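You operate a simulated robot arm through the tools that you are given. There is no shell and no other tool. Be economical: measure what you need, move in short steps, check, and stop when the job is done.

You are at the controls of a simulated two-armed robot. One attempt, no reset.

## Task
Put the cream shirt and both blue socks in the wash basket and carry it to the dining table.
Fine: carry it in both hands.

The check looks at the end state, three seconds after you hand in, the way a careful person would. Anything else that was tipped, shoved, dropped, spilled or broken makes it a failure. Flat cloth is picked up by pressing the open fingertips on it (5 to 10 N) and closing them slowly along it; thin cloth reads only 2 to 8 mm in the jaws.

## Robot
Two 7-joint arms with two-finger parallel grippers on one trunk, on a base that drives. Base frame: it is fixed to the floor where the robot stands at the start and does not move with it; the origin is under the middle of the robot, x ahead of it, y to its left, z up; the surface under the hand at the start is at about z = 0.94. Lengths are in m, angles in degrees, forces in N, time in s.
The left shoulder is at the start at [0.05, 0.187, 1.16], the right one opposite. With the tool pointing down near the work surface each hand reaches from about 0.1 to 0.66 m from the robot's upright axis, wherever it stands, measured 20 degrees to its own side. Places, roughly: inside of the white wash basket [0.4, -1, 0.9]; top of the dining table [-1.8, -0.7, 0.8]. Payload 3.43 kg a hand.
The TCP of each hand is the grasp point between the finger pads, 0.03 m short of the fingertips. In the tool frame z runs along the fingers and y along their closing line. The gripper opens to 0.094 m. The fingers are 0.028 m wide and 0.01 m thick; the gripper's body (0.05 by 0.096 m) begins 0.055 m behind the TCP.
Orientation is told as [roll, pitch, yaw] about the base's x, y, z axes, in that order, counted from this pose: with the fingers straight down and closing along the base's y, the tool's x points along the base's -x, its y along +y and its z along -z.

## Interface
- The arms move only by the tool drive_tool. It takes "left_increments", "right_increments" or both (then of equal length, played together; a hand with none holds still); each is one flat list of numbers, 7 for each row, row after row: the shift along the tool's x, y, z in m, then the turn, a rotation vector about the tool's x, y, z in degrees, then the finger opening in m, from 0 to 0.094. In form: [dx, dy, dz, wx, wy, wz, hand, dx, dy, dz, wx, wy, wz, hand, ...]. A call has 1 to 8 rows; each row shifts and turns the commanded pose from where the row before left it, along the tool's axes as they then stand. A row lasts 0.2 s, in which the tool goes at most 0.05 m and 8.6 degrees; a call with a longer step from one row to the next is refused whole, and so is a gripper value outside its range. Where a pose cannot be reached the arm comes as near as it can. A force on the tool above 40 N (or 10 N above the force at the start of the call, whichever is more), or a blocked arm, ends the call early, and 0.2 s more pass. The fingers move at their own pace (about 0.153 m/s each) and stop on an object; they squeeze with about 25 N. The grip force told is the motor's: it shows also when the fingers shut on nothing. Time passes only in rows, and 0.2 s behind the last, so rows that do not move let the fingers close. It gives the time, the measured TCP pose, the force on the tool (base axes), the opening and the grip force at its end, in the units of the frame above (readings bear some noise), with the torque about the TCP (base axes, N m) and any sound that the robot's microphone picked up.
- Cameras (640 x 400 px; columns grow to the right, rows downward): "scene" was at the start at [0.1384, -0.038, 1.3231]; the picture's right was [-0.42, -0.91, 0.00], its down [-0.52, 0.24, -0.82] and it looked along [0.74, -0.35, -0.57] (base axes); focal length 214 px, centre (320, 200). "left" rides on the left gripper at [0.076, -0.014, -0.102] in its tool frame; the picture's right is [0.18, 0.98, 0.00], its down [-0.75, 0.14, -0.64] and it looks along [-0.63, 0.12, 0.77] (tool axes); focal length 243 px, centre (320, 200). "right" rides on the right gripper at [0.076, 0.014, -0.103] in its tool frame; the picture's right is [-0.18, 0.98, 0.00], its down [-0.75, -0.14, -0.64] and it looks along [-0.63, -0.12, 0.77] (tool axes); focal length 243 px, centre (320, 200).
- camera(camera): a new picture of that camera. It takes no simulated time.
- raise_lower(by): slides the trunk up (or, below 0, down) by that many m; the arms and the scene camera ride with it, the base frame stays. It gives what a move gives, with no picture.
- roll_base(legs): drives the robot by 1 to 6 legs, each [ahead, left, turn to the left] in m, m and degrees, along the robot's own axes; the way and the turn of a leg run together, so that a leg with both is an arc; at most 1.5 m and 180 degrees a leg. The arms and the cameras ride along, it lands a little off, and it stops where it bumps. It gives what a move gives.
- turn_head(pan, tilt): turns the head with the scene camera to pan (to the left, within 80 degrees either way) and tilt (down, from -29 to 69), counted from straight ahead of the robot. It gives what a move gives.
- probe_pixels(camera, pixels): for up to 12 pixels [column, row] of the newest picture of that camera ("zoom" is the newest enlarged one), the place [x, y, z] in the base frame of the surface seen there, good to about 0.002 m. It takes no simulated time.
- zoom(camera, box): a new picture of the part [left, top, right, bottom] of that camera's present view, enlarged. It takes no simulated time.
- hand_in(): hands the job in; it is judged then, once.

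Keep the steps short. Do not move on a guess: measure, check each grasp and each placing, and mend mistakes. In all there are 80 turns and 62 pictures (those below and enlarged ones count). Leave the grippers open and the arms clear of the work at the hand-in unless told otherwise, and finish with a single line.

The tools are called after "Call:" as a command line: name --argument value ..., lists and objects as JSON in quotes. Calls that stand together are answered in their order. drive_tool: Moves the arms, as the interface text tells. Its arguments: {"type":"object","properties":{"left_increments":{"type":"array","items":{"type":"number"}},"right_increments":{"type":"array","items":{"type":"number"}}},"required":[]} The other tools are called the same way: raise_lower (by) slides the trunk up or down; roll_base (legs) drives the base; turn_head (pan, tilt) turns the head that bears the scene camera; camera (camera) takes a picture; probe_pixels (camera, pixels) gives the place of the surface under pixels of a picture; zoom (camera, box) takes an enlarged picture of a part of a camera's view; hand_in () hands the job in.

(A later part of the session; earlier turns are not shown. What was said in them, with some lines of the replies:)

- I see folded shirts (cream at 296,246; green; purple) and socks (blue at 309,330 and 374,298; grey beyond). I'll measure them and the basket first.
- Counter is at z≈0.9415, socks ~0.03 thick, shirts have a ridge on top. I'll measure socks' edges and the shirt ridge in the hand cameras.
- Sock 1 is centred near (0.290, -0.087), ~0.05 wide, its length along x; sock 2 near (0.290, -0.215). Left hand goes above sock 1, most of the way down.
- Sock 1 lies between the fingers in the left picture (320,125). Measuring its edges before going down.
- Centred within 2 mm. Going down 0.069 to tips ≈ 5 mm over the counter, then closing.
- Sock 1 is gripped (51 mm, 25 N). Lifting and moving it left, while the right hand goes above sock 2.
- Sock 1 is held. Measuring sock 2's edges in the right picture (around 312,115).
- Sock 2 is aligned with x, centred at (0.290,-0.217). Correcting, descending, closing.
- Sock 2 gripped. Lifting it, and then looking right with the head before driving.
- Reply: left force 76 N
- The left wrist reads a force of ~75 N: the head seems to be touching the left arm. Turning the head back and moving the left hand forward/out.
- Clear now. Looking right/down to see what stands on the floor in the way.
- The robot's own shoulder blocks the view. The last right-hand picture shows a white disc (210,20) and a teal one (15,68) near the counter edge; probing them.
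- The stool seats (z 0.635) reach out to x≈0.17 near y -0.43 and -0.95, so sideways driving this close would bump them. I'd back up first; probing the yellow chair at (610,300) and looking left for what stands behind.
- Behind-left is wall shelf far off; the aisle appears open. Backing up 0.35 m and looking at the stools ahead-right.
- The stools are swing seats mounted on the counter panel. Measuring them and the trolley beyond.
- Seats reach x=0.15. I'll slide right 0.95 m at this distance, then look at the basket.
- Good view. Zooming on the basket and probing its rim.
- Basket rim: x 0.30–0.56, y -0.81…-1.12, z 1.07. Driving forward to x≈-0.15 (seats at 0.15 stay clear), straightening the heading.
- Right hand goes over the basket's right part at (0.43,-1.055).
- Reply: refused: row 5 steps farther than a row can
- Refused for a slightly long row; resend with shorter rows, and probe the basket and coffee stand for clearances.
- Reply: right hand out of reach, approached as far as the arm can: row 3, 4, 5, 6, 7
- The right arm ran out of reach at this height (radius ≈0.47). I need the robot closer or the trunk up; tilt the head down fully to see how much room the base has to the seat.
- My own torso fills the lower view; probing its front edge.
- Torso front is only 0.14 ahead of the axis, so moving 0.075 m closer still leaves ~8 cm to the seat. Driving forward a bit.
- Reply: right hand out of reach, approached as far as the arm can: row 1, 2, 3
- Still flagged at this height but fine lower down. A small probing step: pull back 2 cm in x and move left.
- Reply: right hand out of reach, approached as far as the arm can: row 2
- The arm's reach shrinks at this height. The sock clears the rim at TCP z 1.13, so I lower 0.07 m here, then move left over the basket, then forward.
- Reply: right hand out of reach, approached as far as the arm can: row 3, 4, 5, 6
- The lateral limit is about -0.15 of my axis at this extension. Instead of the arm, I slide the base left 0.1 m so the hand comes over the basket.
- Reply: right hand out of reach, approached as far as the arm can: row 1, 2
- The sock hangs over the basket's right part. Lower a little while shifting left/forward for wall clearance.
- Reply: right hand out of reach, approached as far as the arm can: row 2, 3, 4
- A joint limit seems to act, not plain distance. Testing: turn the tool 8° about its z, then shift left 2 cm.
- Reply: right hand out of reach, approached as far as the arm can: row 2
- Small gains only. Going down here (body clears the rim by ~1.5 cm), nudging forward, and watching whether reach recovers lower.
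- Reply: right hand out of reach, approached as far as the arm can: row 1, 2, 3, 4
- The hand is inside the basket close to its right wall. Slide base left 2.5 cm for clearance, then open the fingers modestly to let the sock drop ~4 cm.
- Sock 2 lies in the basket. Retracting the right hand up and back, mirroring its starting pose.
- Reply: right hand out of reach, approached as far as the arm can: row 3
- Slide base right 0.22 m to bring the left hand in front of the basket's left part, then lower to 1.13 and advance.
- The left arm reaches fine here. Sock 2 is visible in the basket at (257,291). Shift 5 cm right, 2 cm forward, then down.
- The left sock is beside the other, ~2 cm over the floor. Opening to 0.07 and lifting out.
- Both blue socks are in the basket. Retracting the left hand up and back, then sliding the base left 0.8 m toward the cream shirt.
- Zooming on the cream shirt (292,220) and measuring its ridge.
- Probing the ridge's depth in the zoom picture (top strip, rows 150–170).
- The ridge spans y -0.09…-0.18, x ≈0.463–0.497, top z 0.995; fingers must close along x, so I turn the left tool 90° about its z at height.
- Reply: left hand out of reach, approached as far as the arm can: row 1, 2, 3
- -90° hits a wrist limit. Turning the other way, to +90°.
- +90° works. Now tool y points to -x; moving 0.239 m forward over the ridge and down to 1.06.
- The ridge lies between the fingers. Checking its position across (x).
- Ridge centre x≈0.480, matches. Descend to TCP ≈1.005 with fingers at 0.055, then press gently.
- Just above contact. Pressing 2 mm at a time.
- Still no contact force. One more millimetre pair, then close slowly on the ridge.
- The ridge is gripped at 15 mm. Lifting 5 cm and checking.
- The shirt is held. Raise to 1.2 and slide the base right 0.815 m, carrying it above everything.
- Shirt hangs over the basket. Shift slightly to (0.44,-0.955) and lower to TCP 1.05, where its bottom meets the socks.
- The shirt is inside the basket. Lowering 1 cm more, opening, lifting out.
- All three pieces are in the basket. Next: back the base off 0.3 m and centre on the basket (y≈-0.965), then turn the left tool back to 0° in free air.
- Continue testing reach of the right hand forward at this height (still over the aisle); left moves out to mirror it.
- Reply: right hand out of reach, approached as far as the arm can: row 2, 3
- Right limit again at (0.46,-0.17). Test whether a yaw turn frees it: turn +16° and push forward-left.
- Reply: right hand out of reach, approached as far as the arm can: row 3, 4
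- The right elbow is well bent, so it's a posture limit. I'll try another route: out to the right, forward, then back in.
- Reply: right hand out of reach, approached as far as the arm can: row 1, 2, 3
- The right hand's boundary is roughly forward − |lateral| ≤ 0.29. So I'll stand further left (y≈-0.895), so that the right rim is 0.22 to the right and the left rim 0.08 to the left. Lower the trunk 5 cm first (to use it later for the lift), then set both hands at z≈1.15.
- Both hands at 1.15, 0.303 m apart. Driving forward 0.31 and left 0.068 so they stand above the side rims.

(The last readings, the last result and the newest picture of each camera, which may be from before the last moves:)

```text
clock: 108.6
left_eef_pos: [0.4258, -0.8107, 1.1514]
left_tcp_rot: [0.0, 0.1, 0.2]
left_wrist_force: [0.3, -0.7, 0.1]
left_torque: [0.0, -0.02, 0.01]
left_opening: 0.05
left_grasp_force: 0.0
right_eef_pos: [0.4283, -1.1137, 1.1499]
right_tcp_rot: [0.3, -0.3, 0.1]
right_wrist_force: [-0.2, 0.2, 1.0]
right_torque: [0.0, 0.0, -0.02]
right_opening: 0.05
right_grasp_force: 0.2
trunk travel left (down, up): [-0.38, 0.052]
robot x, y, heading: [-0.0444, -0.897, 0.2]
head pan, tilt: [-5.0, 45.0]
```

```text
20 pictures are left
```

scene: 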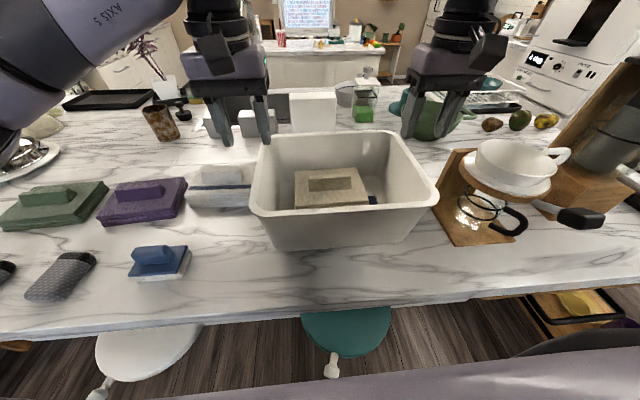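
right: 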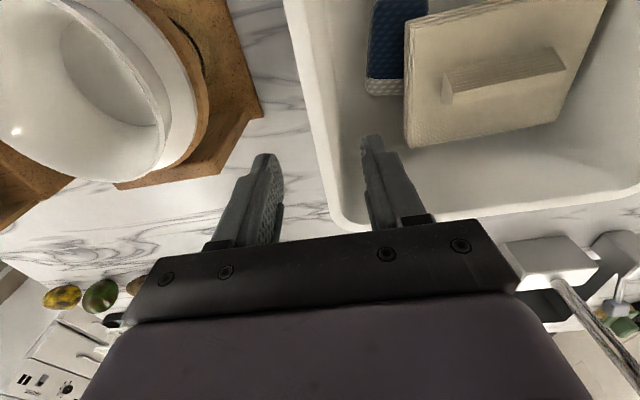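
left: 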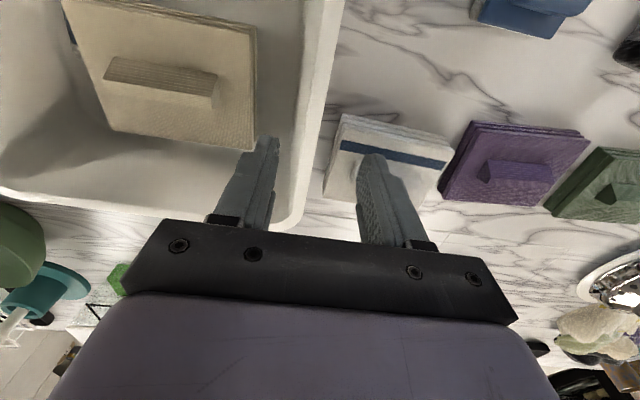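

Measuring the side rims precisely where the hands will go (left rim near (300,120), right rim near (325,130)).

Call:
probe_pixels --camera "right" --pixels '[[303, 80], [309, 100], [313, 120], [320, 120], [325, 120], [330, 120], [335, 120], [328, 160], [334, 170], [200, 130], [155, 120], [235, 100]]'

Call:
probe_pixels --camera "left" --pixels '[[326, 60], [324, 80], [320, 100], [313, 120], [308, 120], [304, 120], [300, 120], [306, 160], [302, 190], [330, 190], [365, 190], [340, 120]]'

```text
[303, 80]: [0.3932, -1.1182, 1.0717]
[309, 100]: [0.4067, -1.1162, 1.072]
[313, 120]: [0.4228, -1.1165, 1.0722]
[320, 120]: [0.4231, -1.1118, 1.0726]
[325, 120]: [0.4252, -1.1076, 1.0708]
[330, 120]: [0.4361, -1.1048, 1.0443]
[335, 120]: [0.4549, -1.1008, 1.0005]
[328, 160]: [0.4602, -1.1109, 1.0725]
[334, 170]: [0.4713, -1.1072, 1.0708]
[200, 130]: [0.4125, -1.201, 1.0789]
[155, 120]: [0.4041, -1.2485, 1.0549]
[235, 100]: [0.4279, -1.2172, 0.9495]
```

```text
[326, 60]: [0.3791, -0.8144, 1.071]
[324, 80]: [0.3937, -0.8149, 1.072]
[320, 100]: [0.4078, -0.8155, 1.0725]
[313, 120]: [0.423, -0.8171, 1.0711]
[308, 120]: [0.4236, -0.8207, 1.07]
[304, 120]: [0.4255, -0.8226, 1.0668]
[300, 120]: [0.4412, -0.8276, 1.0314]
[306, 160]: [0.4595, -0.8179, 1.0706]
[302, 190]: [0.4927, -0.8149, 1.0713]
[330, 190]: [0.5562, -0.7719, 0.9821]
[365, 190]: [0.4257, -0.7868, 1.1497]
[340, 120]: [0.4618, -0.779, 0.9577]
```

Rim centres: right y=-1.112, left y=-0.818, 1 cm thick lip. Shift left hand 7 mm right and lower both to z≈1.058.

Call:
drive_tool --left_increments '[0, -0.007, 0.02, 0, 0, 0, 0.05, 0, 0, 0.03, 0, 0, 0, 0.05, 0, 0, 0.025, 0, 0, 0, 0.05, 0, 0, 0.018, 0, 0, 0, 0.05]' --right_increments '[0, 0.001, 0.02, 0, 0, 0, 0.05, 0, 0, 0.03, 0, 0, 0, 0.05, 0, 0, 0.025, 0, 0, 0, 0.05, 0, 0, 0.017, 0, 0, 0, 0.05]'

```text
clock: 109.6
left_eef_pos: [0.426, -0.8182, 1.0595]
left_tcp_rot: [-0.1, 0.0, 0.2]
left_wrist_force: [0.2, 0.1, 0.6]
left_torque: [-0.02, 0.02, 0.01]
left_opening: 0.0499
left_grasp_force: 0.0
right_eef_pos: [0.429, -1.1114, 1.0568]
right_tcp_rot: [0.3, -0.2, 0.0]
right_wrist_force: [-0.2, -0.2, 0.5]
right_torque: [0.0, -0.04, 0.06]
right_opening: 0.0502
right_grasp_force: 0.1
trunk travel left (down, up): [-0.38, 0.052]
robot x, y, heading: [-0.0482, -0.8956, 0.2]
head pan, tilt: [-5.0, 45.0]
```

No contact yet. Closing both hands slowly (moved 3 mm inward to match the tapered wall).

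Call:
drive_tool --left_increments '[0, -0.003, 0, 0, 0, 0, 0.04, 0, 0, 0, 0, 0, 0, 0.03, 0, 0, 0, 0, 0, 0, 0.02, 0, 0, 0, 0, 0, 0, 0.012, 0, 0, 0, 0, 0, 0, 0.005, 0, 0, 0, 0, 0, 0, 0, 0, 0, 0, 0, 0, 0, 0]' --right_increments '[0, 0.003, 0, 0, 0, 0, 0.04, 0, 0, 0, 0, 0, 0, 0.03, 0, 0, 0, 0, 0, 0, 0.02, 0, 0, 0, 0, 0, 0, 0.012, 0, 0, 0, 0, 0, 0, 0.005, 0, 0, 0, 0, 0, 0, 0, 0, 0, 0, 0, 0, 0, 0]'

```text
clock: 111.2
left_eef_pos: [0.4252, -0.8208, 1.0589]
left_tcp_rot: [0.0, 0.1, 0.3]
left_wrist_force: [-1.9, 19.8, 0.6]
left_torque: [-0.89, 0.11, -0.17]
left_opening: 0.0136
left_grasp_force: 25.6
right_eef_pos: [0.4286, -1.1104, 1.0566]
right_tcp_rot: [0.2, -0.2, 0.0]
right_wrist_force: [0.3, -19.4, 0.6]
right_torque: [0.9, -0.1, 0.01]
right_opening: 0.0136
right_grasp_force: 24.8
trunk travel left (down, up): [-0.38, 0.052]
robot x, y, heading: [-0.0461, -0.8951, 0.2]
head pan, tilt: [-5.0, 45.0]
```

Both gripped (13.6 mm), but the hands press inward ~20 N. Easing each outward ~3 mm.

Call:
drive_tool --left_increments '[0, 0.0015, 0, 0, 0, 0, 0, 0, 0.0015, 0, 0, 0, 0, 0]' --right_increments '[0, -0.0015, 0, 0, 0, 0, 0, 0, -0.0015, 0, 0, 0, 0, 0]'

```text
clock: 111.8
left_eef_pos: [0.4239, -0.8205, 1.0593]
left_tcp_rot: [-0.3, -0.1, 0.0]
left_wrist_force: [-0.4, 1.3, 0.0]
left_torque: [-0.82, 0.02, 0.18]
left_opening: 0.0137
left_grasp_force: 25.4
right_eef_pos: [0.4296, -1.1106, 1.0575]
right_tcp_rot: [0.5, -0.2, 0.1]
right_wrist_force: [-0.1, -2.2, -0.3]
right_torque: [0.81, -0.14, -0.16]
right_opening: 0.0135
right_grasp_force: 25.3
trunk travel left (down, up): [-0.38, 0.052]
robot x, y, heading: [-0.0454, -0.8976, 0.1]
head pan, tilt: [-5.0, 45.0]
```

Forces are relaxed. Lifting with the trunk 5 cm.

Call:
raise_lower --by 0.05

Call:
camera --camera "scene"

```text
clock: 112.7
left_eef_pos: [0.425, -0.8191, 1.1093]
left_tcp_rot: [-0.3, -0.1, 0.0]
left_wrist_force: [0.8, -17.4, -3.6]
left_torque: [-0.92, 0.03, 0.12]
left_opening: 0.0136
left_grasp_force: 24.9
right_eef_pos: [0.4303, -1.1101, 1.108]
right_tcp_rot: [0.5, -0.2, 0.3]
right_wrist_force: [0.0, 17.0, -3.6]
right_torque: [0.85, 0.01, -0.14]
right_opening: 0.0136
right_grasp_force: 25.0
trunk travel left (down, up): [-0.43, 0.002]
robot x, y, heading: [-0.0471, -0.8981, -0.2]
head pan, tilt: [-5.0, 45.0]
```

```text
19 pictures are left
```

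scene: 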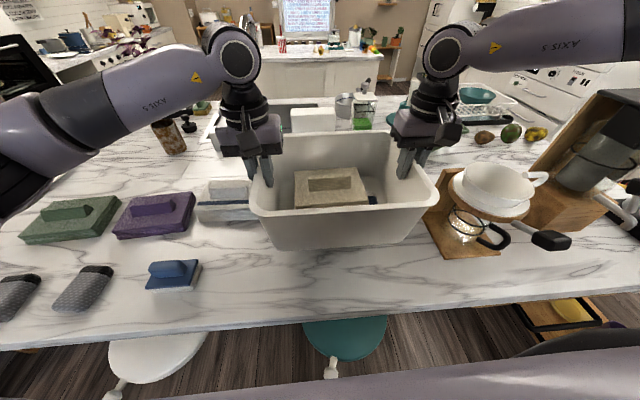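

Lifted, about 0.73 kg total. Slight outward pull (17 N); easing inward 1.5 mm each, then checking.

Call:
drive_tool --left_increments '[0, -0.0015, 0, 0, 0, 0, 0, 0, 0, 0, 0, 0, 0, 0]' --right_increments '[0, 0.0015, 0, 0, 0, 0, 0, 0, 0, 0, 0, 0, 0, 0]'

Call:
roll_base --legs '[[-0.35, 0, 0]]'

Call:
camera --camera "scene"

```text
clock: 113.3
left_eef_pos: [0.4252, -0.8195, 1.1083]
left_tcp_rot: [-0.2, -0.1, 0.2]
left_wrist_force: [-0.2, -10.1, -3.0]
left_torque: [-0.96, 0.06, -0.09]
left_opening: 0.0136
left_grasp_force: 24.5
right_eef_pos: [0.4281, -1.1102, 1.1065]
right_tcp_rot: [0.2, -0.2, 0.1]
right_wrist_force: [0.3, 10.4, -3.5]
right_torque: [1.05, -0.01, -0.03]
right_opening: 0.0134
right_grasp_force: 25.1
trunk travel left (down, up): [-0.43, 0.002]
robot x, y, heading: [-0.0437, -0.8945, 0.1]
head pan, tilt: [-5.0, 45.0]
```

```text
clock: 115.5
left_eef_pos: [0.0805, -0.8207, 1.1099]
left_tcp_rot: [-0.1, 0.0, 0.1]
left_wrist_force: [-1.0, -4.9, -3.6]
left_torque: [-0.97, -0.06, -0.06]
left_opening: 0.0134
left_grasp_force: 25.1
right_eef_pos: [0.0842, -1.1115, 1.1075]
right_tcp_rot: [0.3, -0.1, 0.1]
right_wrist_force: [1.0, 4.8, -3.3]
right_torque: [1.02, 0.04, -0.03]
right_opening: 0.0135
right_grasp_force: 24.8
trunk travel left (down, up): [-0.43, 0.002]
robot x, y, heading: [-0.3869, -0.8994, -0.0]
head pan, tilt: [-5.0, 45.0]
```

```text
18 pictures are left
```

scene: 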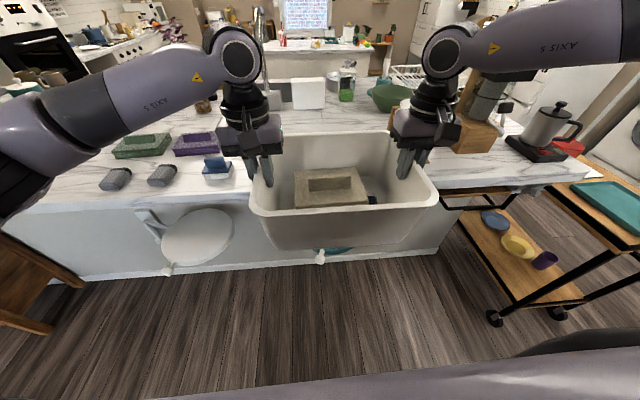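

The basket is carried steadily and level. Back up another 0.12 m, then turn left 90° and look toward the dining side.

Call:
roll_base --legs '[[-0.12, 0, 0], [0, 0, 90]]'

Call:
turn_head --pan 70 --tilt 30

Call:
camera --camera "scene"

```text
clock: 120.6
left_eef_pos: [-0.5869, -0.4268, 1.1091]
left_tcp_rot: [-0.2, 0.0, 90.0]
left_wrist_force: [-0.6, 0.3, -2.6]
left_torque: [0.06, -0.93, -0.06]
left_opening: 0.0136
left_grasp_force: 25.5
right_eef_pos: [-0.2944, -0.4228, 1.1081]
right_tcp_rot: [0.3, -0.2, 89.9]
right_wrist_force: [1.5, 0.8, -3.2]
right_torque: [-0.07, 0.99, 0.01]
right_opening: 0.0133
right_grasp_force: 25.6
trunk travel left (down, up): [-0.43, 0.002]
robot x, y, heading: [-0.5149, -0.8939, 90.0]
head pan, tilt: [-5.0, 45.0]
```

```text
clock: 122.1
left_eef_pos: [-0.5865, -0.4251, 1.11]
left_tcp_rot: [0.0, 0.0, 90.1]
left_wrist_force: [-1.7, -0.4, -3.6]
left_torque: [-0.01, -0.96, -0.08]
left_opening: 0.0135
left_grasp_force: 25.1
right_eef_pos: [-0.2956, -0.4225, 1.1072]
right_tcp_rot: [0.3, -0.1, 90.0]
right_wrist_force: [1.1, 0.7, -3.2]
right_torque: [-0.02, 0.98, -0.01]
right_opening: 0.0136
right_grasp_force: 25.1
trunk travel left (down, up): [-0.43, 0.002]
robot x, y, heading: [-0.5124, -0.8986, 89.7]
head pan, tilt: [70.0, 30.0]
```

```text
17 pictures are left
```

scene: 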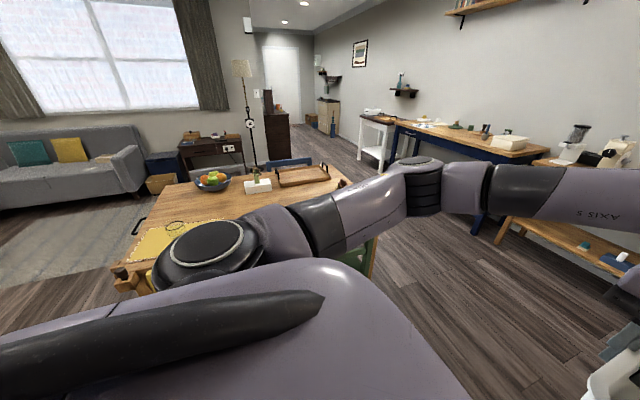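

The dining table is visible with a bowl, a box plant, a tray. Probing it.

Call:
probe_pixels --camera "scene" --pixels '[[345, 185], [280, 205], [190, 200], [212, 188], [255, 188], [300, 178], [175, 240], [125, 275], [150, 250], [230, 200], [375, 250], [360, 255]]'

Call:
roll_base --legs '[[0, 0, 90]]'

Call:
turn_head --pan 0 --tilt 35

Call:
camera --camera "scene"

```text
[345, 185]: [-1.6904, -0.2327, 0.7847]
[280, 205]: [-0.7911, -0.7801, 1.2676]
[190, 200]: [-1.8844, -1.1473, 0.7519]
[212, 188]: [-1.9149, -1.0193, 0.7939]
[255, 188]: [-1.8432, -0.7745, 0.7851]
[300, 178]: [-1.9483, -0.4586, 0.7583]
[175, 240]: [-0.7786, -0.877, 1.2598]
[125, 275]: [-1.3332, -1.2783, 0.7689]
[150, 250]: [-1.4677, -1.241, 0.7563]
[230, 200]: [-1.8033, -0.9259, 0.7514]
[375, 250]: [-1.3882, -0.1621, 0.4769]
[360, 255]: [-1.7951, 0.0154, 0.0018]
```

```text
clock: 126.3
left_eef_pos: [-0.9826, -0.9691, 1.1093]
left_tcp_rot: [-0.1, 0.0, 179.8]
left_wrist_force: [0.4, -2.3, -3.3]
left_torque: [0.9, 0.01, -0.08]
left_opening: 0.0133
left_grasp_force: 24.7
right_eef_pos: [-0.9845, -0.6783, 1.1073]
right_tcp_rot: [0.4, -0.2, 179.7]
right_wrist_force: [-0.2, 1.7, -2.3]
right_torque: [-0.99, -0.08, -0.03]
right_opening: 0.0138
right_grasp_force: 25.0
trunk travel left (down, up): [-0.43, 0.002]
robot x, y, heading: [-0.5098, -0.8997, 179.6]
head pan, tilt: [70.0, 30.0]
```

```text
clock: 127.7
left_eef_pos: [-0.9818, -0.9699, 1.1095]
left_tcp_rot: [-0.1, -0.1, 179.8]
left_wrist_force: [-0.6, -1.7, -3.5]
left_torque: [0.92, -0.02, -0.08]
left_opening: 0.0136
left_grasp_force: 24.5
right_eef_pos: [-0.9848, -0.6779, 1.1071]
right_tcp_rot: [0.3, -0.1, 179.6]
right_wrist_force: [-0.2, 2.2, -2.6]
right_torque: [-1.02, -0.02, 0.01]
right_opening: 0.0136
right_grasp_force: 24.5
trunk travel left (down, up): [-0.43, 0.002]
robot x, y, heading: [-0.5129, -0.8941, 179.8]
head pan, tilt: [0.0, 35.0]
```

```text
16 pictures are left
```

scene: 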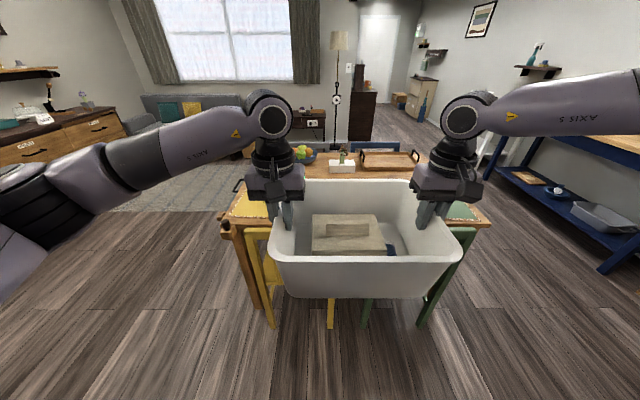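

Table top z≈0.752, with yellow and green chairs on the near side. Measuring chairs, edge, and free area.

Call:
probe_pixels --camera "scene" --pixels '[[273, 325], [330, 325], [367, 322], [421, 325], [226, 230], [262, 232], [235, 215], [485, 222], [470, 240], [465, 212], [250, 190], [245, 215]]'

Call:
probe_pixels --camera "scene" --pixels '[[305, 158], [330, 172], [355, 172], [343, 176], [375, 170], [418, 168], [390, 160], [300, 172], [400, 176], [322, 175], [480, 205], [238, 187]]'

Call:
zoom --camera "scene" --box '[210, 130, 510, 340]'

```text
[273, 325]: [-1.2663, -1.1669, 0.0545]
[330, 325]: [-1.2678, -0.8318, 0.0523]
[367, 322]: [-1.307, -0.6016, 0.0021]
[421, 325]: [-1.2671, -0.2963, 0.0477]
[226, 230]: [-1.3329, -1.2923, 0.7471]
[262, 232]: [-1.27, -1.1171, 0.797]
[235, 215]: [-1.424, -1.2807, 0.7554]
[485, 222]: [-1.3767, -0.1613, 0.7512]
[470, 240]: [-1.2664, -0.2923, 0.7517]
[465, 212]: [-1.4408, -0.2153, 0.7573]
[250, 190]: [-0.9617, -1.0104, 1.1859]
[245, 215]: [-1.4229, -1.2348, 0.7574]
```

```text
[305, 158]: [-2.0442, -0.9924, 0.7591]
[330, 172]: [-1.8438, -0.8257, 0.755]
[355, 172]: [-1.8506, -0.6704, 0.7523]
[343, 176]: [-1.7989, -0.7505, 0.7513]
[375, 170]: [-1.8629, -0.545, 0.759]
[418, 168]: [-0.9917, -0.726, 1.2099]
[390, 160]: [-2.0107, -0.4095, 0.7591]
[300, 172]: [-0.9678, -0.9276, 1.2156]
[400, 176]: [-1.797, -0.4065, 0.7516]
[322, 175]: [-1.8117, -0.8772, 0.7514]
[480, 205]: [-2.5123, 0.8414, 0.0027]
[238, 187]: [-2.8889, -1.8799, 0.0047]
```

```text
1.90 times, centred on (360, 235) of scene
```

zoom: 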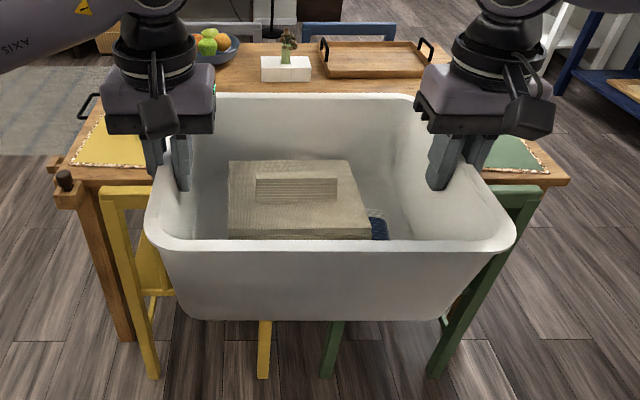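

Chair backs/legs stand at x≈-1.266, the table edge at x≈-1.335, and the free middle runs from there to the plant box at x≈-1.80. To keep my base off the chairs I need a little more arm reach: move both hands together 6 cm to the robot's right, then 6 cm forward, in small steps.

Call:
drive_tool --left_increments '[0, -0.015, 0, 0, 0, 0, 0, 0, -0.015, 0, 0, 0, 0, 0, 0, -0.015, 0, 0, 0, 0, 0, 0, -0.015, 0, 0, 0, 0, 0, -0.015, 0, 0, 0, 0, 0, 0, -0.015, 0, 0, 0, 0, 0, 0, -0.015, 0, 0, 0, 0, 0, 0, -0.015, 0, 0, 0, 0, 0, 0]' --right_increments '[0, -0.015, 0, 0, 0, 0, 0, 0, -0.015, 0, 0, 0, 0, 0, 0, -0.015, 0, 0, 0, 0, 0, 0, -0.015, 0, 0, 0, 0, 0, -0.015, 0, 0, 0, 0, 0, 0, -0.015, 0, 0, 0, 0, 0, 0, -0.015, 0, 0, 0, 0, 0, 0, -0.015, 0, 0, 0, 0, 0, 0]'

```text
clock: 129.5
left_eef_pos: [-1.0435, -0.9067, 1.1089]
left_tcp_rot: [-0.1, 0.0, 179.8]
left_wrist_force: [0.3, -0.1, -3.4]
left_torque: [0.9, -0.03, 0.03]
left_opening: 0.0134
left_grasp_force: 25.2
right_eef_pos: [-1.0447, -0.6177, 1.1058]
right_tcp_rot: [0.5, -0.1, 179.8]
right_wrist_force: [-0.1, 1.9, -3.3]
right_torque: [-0.95, 0.0, -0.06]
right_opening: 0.0137
right_grasp_force: 24.9
trunk travel left (down, up): [-0.43, 0.002]
robot x, y, heading: [-0.5133, -0.8963, 179.7]
head pan, tilt: [0.0, 35.0]
```

Works cleanly. Another 3 cm forward, then drive forward 0.3 m and aim for y≈-0.84.

Call:
drive_tool --left_increments '[-0.01, 0, 0, 0, 0, 0, 0, -0.01, 0, 0, 0, 0, 0, 0, -0.01, 0, 0, 0, 0, 0, 0]' --right_increments '[-0.01, 0, 0, 0, 0, 0, 0, -0.01, 0, 0, 0, 0, 0, 0, -0.01, 0, 0, 0, 0, 0, 0]'

Call:
roll_base --legs '[[0.3, -0.055, 0.3]]'

Call:
turn_head --pan 0 --tilt 45

Call:
camera --camera "scene"

Call:
camera --camera "left"

Call:
camera --camera "right"

```text
clock: 130.3
left_eef_pos: [-1.0713, -0.9064, 1.1101]
left_tcp_rot: [-0.4, 0.2, 179.4]
left_wrist_force: [5.7, 9.5, -2.5]
left_torque: [0.91, -0.69, -0.73]
left_opening: 0.0136
left_grasp_force: 25.2
right_eef_pos: [-1.0657, -0.6166, 1.1069]
right_tcp_rot: [0.6, -0.4, 179.8]
right_wrist_force: [-6.3, -10.3, -3.7]
right_torque: [-0.73, 0.63, -0.75]
right_opening: 0.014
right_grasp_force: 24.9
right hand out of reach, approached as far as the arm can: row 3
trunk travel left (down, up): [-0.43, 0.002]
robot x, y, heading: [-0.5113, -0.8996, 179.5]
head pan, tilt: [0.0, 35.0]
```

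```text
clock: 132.4
left_eef_pos: [-1.3728, -0.8577, 1.1093]
left_tcp_rot: [-0.4, 0.1, -179.9]
left_wrist_force: [3.7, 24.9, -2.8]
left_torque: [0.87, -0.1, -0.63]
left_opening: 0.014
left_grasp_force: 24.3
right_eef_pos: [-1.3687, -0.5663, 1.1074]
right_tcp_rot: [0.6, -0.2, -179.6]
right_wrist_force: [-4.4, -23.1, -3.7]
right_torque: [-0.82, 0.06, -0.63]
right_opening: 0.0139
right_grasp_force: 24.6
trunk travel left (down, up): [-0.43, 0.002]
robot x, y, heading: [-0.81, -0.8394, -179.8]
head pan, tilt: [0.0, 35.0]
```

```text
clock: 133.1
left_eef_pos: [-1.3715, -0.8575, 1.1088]
left_tcp_rot: [-0.5, 0.1, -180.0]
left_wrist_force: [4.1, 0.3, -2.7]
left_torque: [0.81, 0.26, -0.56]
left_opening: 0.014
left_grasp_force: 25.4
right_eef_pos: [-1.3687, -0.568, 1.1074]
right_tcp_rot: [0.7, -0.3, -179.6]
right_wrist_force: [-3.9, 0.7, -3.5]
right_torque: [-0.77, -0.31, -0.54]
right_opening: 0.0139
right_grasp_force: 25.2
trunk travel left (down, up): [-0.43, 0.002]
robot x, y, heading: [-0.8124, -0.8445, -179.9]
head pan, tilt: [0.0, 45.0]
```

```text
14 pictures are left
```

scene: 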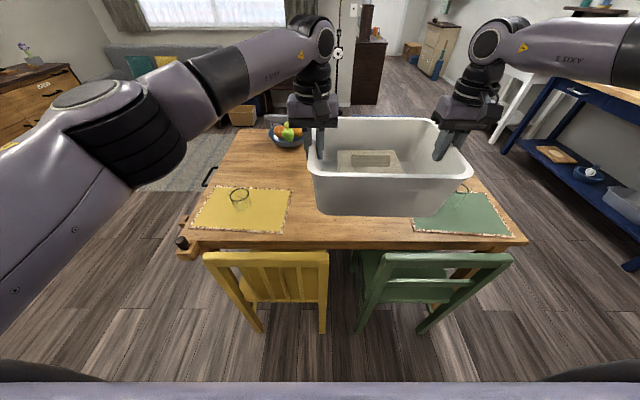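

```text
13 pictures are left
```

left: 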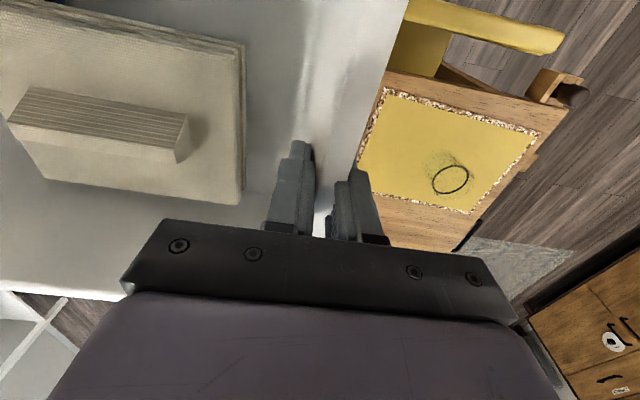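

```text
12 pictures are left
```

right: 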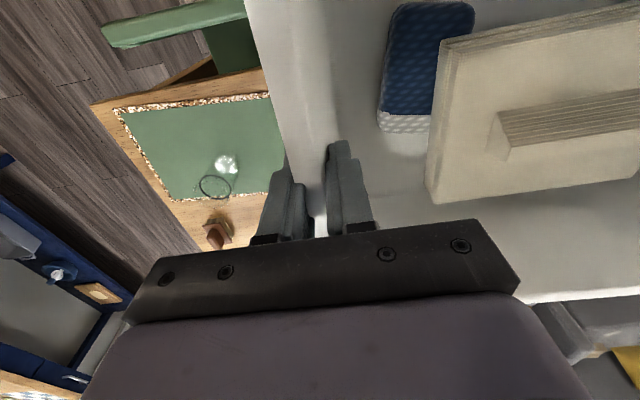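

I see placemats with clear glasses (rings at (240,195) on yellow; (462,188) on green) and a wooden mill on the right. Measuring mats, glasses, and my own front (rows 375–392).

Call:
probe_pixels --camera "scene" --pixels '[[290, 232], [292, 192], [416, 228], [240, 190], [240, 202], [320, 240], [400, 242], [265, 255], [440, 257], [320, 392], [60, 376], [600, 376]]'

Call:
probe_pixels --camera "right" --pixels '[[276, 130], [282, 160], [268, 94], [215, 180], [215, 196], [226, 162], [217, 232], [217, 222], [240, 182], [120, 110], [170, 190]]'

Call:
probe_pixels --camera "left" --pixels '[[387, 95], [370, 130], [362, 160], [450, 166], [450, 192], [433, 180], [470, 175], [440, 160], [425, 50], [545, 40]]'

```text
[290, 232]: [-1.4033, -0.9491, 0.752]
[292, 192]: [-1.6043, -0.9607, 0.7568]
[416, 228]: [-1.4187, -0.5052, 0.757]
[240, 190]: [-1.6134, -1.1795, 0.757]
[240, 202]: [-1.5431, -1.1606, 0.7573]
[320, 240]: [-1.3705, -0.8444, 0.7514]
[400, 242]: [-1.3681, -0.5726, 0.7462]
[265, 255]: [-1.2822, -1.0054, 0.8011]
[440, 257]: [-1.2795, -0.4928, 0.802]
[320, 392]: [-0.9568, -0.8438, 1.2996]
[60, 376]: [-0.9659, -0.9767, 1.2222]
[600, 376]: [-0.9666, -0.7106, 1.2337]
```

```text
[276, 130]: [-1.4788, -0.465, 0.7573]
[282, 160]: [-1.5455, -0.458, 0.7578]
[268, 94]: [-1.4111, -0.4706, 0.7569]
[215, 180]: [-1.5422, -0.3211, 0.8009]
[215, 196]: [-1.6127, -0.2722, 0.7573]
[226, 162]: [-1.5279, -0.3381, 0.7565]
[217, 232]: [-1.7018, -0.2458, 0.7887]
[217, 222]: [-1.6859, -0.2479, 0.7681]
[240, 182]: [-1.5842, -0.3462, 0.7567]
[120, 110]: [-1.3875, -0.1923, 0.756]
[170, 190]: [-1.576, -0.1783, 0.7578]
```

```text
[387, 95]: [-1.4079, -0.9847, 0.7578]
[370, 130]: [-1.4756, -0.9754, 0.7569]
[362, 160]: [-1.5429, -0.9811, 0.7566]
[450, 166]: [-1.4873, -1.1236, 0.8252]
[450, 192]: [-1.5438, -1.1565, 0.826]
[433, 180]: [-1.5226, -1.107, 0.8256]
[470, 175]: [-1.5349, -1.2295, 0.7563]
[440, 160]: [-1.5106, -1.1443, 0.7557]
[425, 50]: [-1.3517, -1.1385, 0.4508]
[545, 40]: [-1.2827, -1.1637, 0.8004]
```

Free gap between mats: y -0.955…-0.505; table edge x≈-1.366; glasses at y≈-1.12 and -0.32 stay clear. The basket is centred at y≈-0.713. Driving forward 0.115 m to bring its centre to x≈-1.485.

Call:
roll_base --legs '[[0.115, 0, 0]]'

Call:
camera --camera "scene"

```text
clock: 134.3
left_eef_pos: [-1.4875, -0.8602, 1.1089]
left_tcp_rot: [-0.3, 0.2, -179.9]
left_wrist_force: [3.2, 0.5, -1.9]
left_torque: [0.75, -0.29, -0.65]
left_opening: 0.0139
left_grasp_force: 25.3
right_eef_pos: [-1.4849, -0.5691, 1.1072]
right_tcp_rot: [0.8, -0.2, -179.5]
right_wrist_force: [-4.7, -1.2, -3.1]
right_torque: [-0.76, 0.23, -0.62]
right_opening: 0.0137
right_grasp_force: 25.0
trunk travel left (down, up): [-0.43, 0.002]
robot x, y, heading: [-0.9254, -0.844, -179.5]
head pan, tilt: [0.0, 45.0]
```

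```text
11 pictures are left
```

scene: 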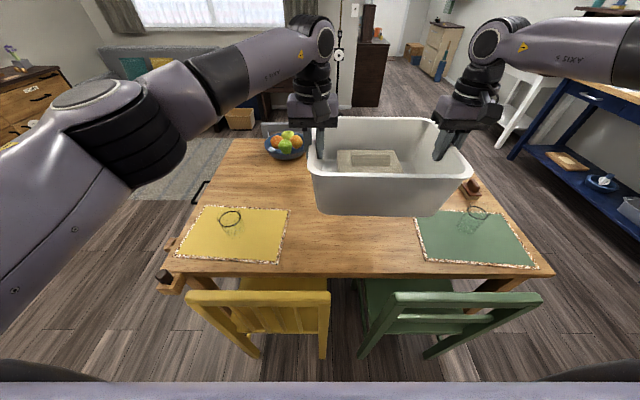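

No bump. Lowering the trunk 0.225 m — basket bottom then ≈1.4 cm above the table — and checking.

Call:
raise_lower --by -0.225

Call:
camera --camera "scene"

```text
clock: 136.7
left_eef_pos: [-1.4848, -0.8595, 0.8838]
left_tcp_rot: [-0.6, 0.1, -179.9]
left_wrist_force: [4.9, -1.5, -2.6]
left_torque: [0.8, -0.25, -0.64]
left_opening: 0.0134
left_grasp_force: 24.4
right_eef_pos: [-1.4821, -0.5693, 0.8836]
right_tcp_rot: [0.7, -0.2, -179.6]
right_wrist_force: [-4.2, 1.1, -3.6]
right_torque: [-0.76, 0.23, -0.64]
right_opening: 0.0139
right_grasp_force: 24.8
trunk travel left (down, up): [-0.205, 0.227]
robot x, y, heading: [-0.9265, -0.8468, -179.8]
head pan, tilt: [0.0, 45.0]
```

```text
10 pictures are left
```

scene: 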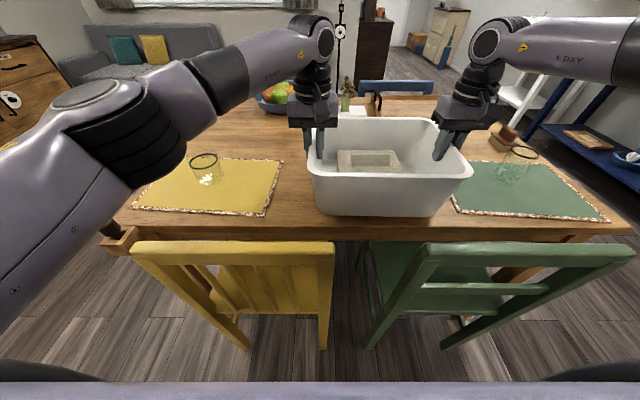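

Hovering just over clear table. Lowering the last 1.3 cm.

Call:
raise_lower --by -0.013

Call:
probe_pixels --camera "scene" --pixels '[[325, 211], [435, 213], [380, 225], [310, 240], [380, 236], [105, 235], [130, 150], [160, 190]]'

```text
clock: 137.3
left_eef_pos: [-1.4856, -0.8592, 0.8701]
left_tcp_rot: [-0.5, 0.1, -179.9]
left_wrist_force: [4.6, -0.6, -2.5]
left_torque: [0.77, -0.2, -0.61]
left_opening: 0.0135
left_grasp_force: 25.4
right_eef_pos: [-1.4826, -0.5683, 0.8707]
right_tcp_rot: [0.7, -0.3, -179.5]
right_wrist_force: [-4.4, 1.1, -3.3]
right_torque: [-0.78, 0.13, -0.66]
right_opening: 0.0141
right_grasp_force: 25.5
trunk travel left (down, up): [-0.192, 0.24]
robot x, y, heading: [-0.9274, -0.8421, -179.5]
head pan, tilt: [0.0, 45.0]
```

```text
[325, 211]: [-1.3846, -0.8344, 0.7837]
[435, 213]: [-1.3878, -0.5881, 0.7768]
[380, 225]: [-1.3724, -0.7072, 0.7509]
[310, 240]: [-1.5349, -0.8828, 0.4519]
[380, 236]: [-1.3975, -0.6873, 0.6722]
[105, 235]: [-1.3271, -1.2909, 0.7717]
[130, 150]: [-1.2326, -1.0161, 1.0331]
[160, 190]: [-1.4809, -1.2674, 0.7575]
```

Still fully carried (≈3 N each). Basket's near bottom edge is ~2 cm inside the table edge. Lowering 4 mm to contact.

Call:
raise_lower --by -0.004

```text
clock: 137.8
left_eef_pos: [-1.4851, -0.8588, 0.8711]
left_tcp_rot: [-0.5, -0.1, -179.9]
left_wrist_force: [3.5, -1.6, 2.8]
left_torque: [0.79, 0.13, -0.57]
left_opening: 0.014
left_grasp_force: 24.9
right_eef_pos: [-1.4821, -0.5693, 0.8683]
right_tcp_rot: [0.7, -0.4, -179.6]
right_wrist_force: [-4.5, 1.8, 4.9]
right_torque: [-0.72, -0.13, -0.56]
right_opening: 0.0139
right_grasp_force: 25.1
trunk travel left (down, up): [-0.188, 0.244]
robot x, y, heading: [-0.9313, -0.8451, -179.6]
head pan, tilt: [0.0, 45.0]
```

Contact: the table now carries the basket. Opening both hands gently to 0.04 and checking before withdrawing.

Call:
drive_tool --left_increments '[0, 0, 0, 0, 0, 0, 0.02, 0, 0, 0, 0, 0, 0, 0.03, 0, 0, 0, 0, 0, 0, 0.04, 0, 0, 0, 0, 0, 0, 0.04]' --right_increments '[0, 0, 0, 0, 0, 0, 0.02, 0, 0, 0, 0, 0, 0, 0.03, 0, 0, 0, 0, 0, 0, 0.04, 0, 0, 0, 0, 0, 0, 0.04]'

Call:
camera --camera "scene"

```text
clock: 138.8
left_eef_pos: [-1.4867, -0.8592, 0.8678]
left_tcp_rot: [-0.4, 0.2, -180.0]
left_wrist_force: [-0.9, 0.3, -0.3]
left_torque: [0.03, -0.04, -0.02]
left_opening: 0.0404
left_grasp_force: 0.1
right_eef_pos: [-1.4838, -0.5685, 0.8672]
right_tcp_rot: [0.8, -0.3, -179.6]
right_wrist_force: [0.4, 0.1, 1.3]
right_torque: [0.01, -0.01, 0.01]
right_opening: 0.04
right_grasp_force: 0.0
trunk travel left (down, up): [-0.188, 0.244]
robot x, y, heading: [-0.9287, -0.8402, -179.4]
head pan, tilt: [0.0, 45.0]
```

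```text
9 pictures are left
```

scene: 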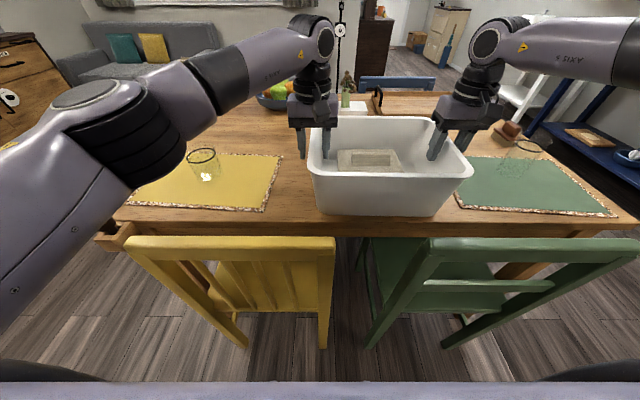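

Released without forces; basket stands flat. Raising the trunk straight up, then backing away 0.4 m.

Call:
raise_lower --by 0.22

Call:
roll_base --legs '[[-0.4, 0, 0]]'

Call:
turn_head --pan 0 --tilt 35

Call:
camera --camera "scene"

Call:
zoom --camera "scene" --box '[220, 120, 480, 290]'

```text
clock: 141.2
left_eef_pos: [-1.4862, -0.8595, 1.0878]
left_tcp_rot: [-0.4, 0.1, -179.9]
left_wrist_force: [1.1, 0.0, 0.9]
left_torque: [-0.01, 0.0, -0.04]
left_opening: 0.0397
left_grasp_force: 0.1
right_eef_pos: [-1.4836, -0.569, 1.0852]
right_tcp_rot: [0.7, -0.3, -179.6]
right_wrist_force: [-0.1, 0.0, 0.2]
right_torque: [-0.01, -0.02, 0.02]
right_opening: 0.0399
right_grasp_force: 0.1
trunk travel left (down, up): [-0.408, 0.024]
robot x, y, heading: [-0.9256, -0.837, -179.3]
head pan, tilt: [0.0, 45.0]
```

```text
clock: 143.7
left_eef_pos: [-1.0877, -0.8552, 1.0876]
left_tcp_rot: [-0.4, 0.1, 179.9]
left_wrist_force: [-0.7, -0.2, 0.8]
left_torque: [0.02, 0.04, 0.02]
left_opening: 0.0401
left_grasp_force: 0.1
right_eef_pos: [-1.0838, -0.5652, 1.0859]
right_tcp_rot: [0.7, -0.4, -179.8]
right_wrist_force: [-0.3, 0.2, 1.1]
right_torque: [0.03, 0.02, 0.01]
right_opening: 0.0403
right_grasp_force: 0.1
trunk travel left (down, up): [-0.408, 0.024]
robot x, y, heading: [-0.5328, -0.8418, -179.9]
head pan, tilt: [0.0, 45.0]
```

```text
clock: 144.4
left_eef_pos: [-1.0892, -0.8552, 1.0872]
left_tcp_rot: [-0.5, 0.2, 180.0]
left_wrist_force: [-0.1, -0.6, -0.3]
left_torque: [0.0, 0.0, -0.01]
left_opening: 0.04
left_grasp_force: 0.1
right_eef_pos: [-1.0852, -0.5633, 1.0858]
right_tcp_rot: [0.7, -0.3, -179.7]
right_wrist_force: [0.3, -0.5, 0.5]
right_torque: [0.01, 0.0, -0.01]
right_opening: 0.0402
right_grasp_force: 0.0
trunk travel left (down, up): [-0.408, 0.024]
robot x, y, heading: [-0.5302, -0.8436, -179.7]
head pan, tilt: [0.0, 35.0]
```

```text
8 pictures are left
```

scene: 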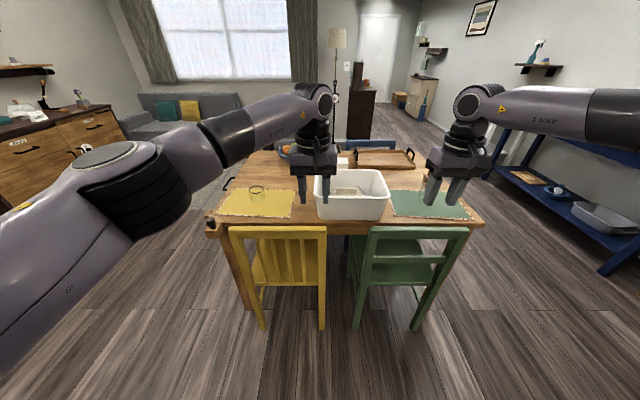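

```text
2.35 times, centred on (350, 205) of scene
```

zoom: 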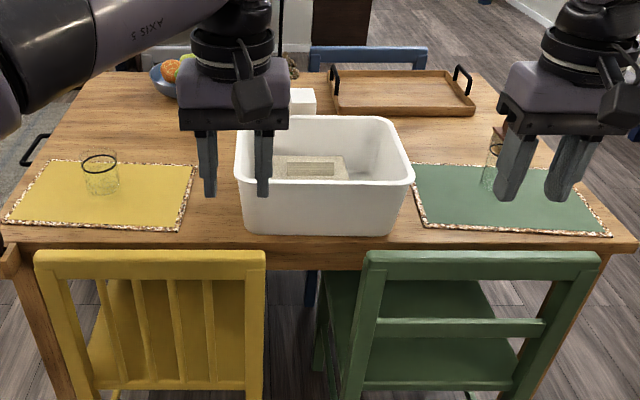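

The basket stands flat on the table with everything inside; glasses, mats and chairs are in place. Opening the grippers fully.

Call:
drive_tool --left_increments '[0, 0, 0, 0, 0, 0, 0.07, 0, 0, 0, 0, 0, 0, 0.09]' --right_increments '[0, 0, 0, 0, 0, 0, 0.07, 0, 0, 0, 0, 0, 0, 0.09]'

Call:
probe_pixels --camera "scene" --pixels '[[262, 322], [322, 322], [357, 322], [415, 322], [350, 215], [345, 190]]'

```text
clock: 145.0
left_eef_pos: [-1.0887, -0.8553, 1.0871]
left_tcp_rot: [-0.5, 0.1, 179.9]
left_wrist_force: [-0.6, -0.7, -0.1]
left_torque: [-0.02, -0.04, 0.02]
left_opening: 0.0898
left_grasp_force: 0.0
right_eef_pos: [-1.0859, -0.5653, 1.0866]
right_tcp_rot: [0.7, -0.3, -179.9]
right_wrist_force: [-0.1, 0.3, 0.0]
right_torque: [0.01, -0.02, -0.02]
right_opening: 0.0901
right_grasp_force: 0.1
trunk travel left (down, up): [-0.408, 0.024]
robot x, y, heading: [-0.5288, -0.84, -179.6]
head pan, tilt: [0.0, 35.0]
```

```text
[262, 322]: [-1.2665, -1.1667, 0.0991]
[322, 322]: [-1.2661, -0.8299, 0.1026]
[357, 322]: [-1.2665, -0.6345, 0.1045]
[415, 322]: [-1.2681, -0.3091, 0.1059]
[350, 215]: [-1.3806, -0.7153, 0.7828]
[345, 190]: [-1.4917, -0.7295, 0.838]
```

Chairs are unmoved, grippers open, arms clear. Handing in.

Call:
hand_in

```text
The job is handed in.
```

The cream shirt and both blue socks are in the wash basket, which I carried in both hands and set down flat on the dining table, with nothing else knocked or moved that I could see.
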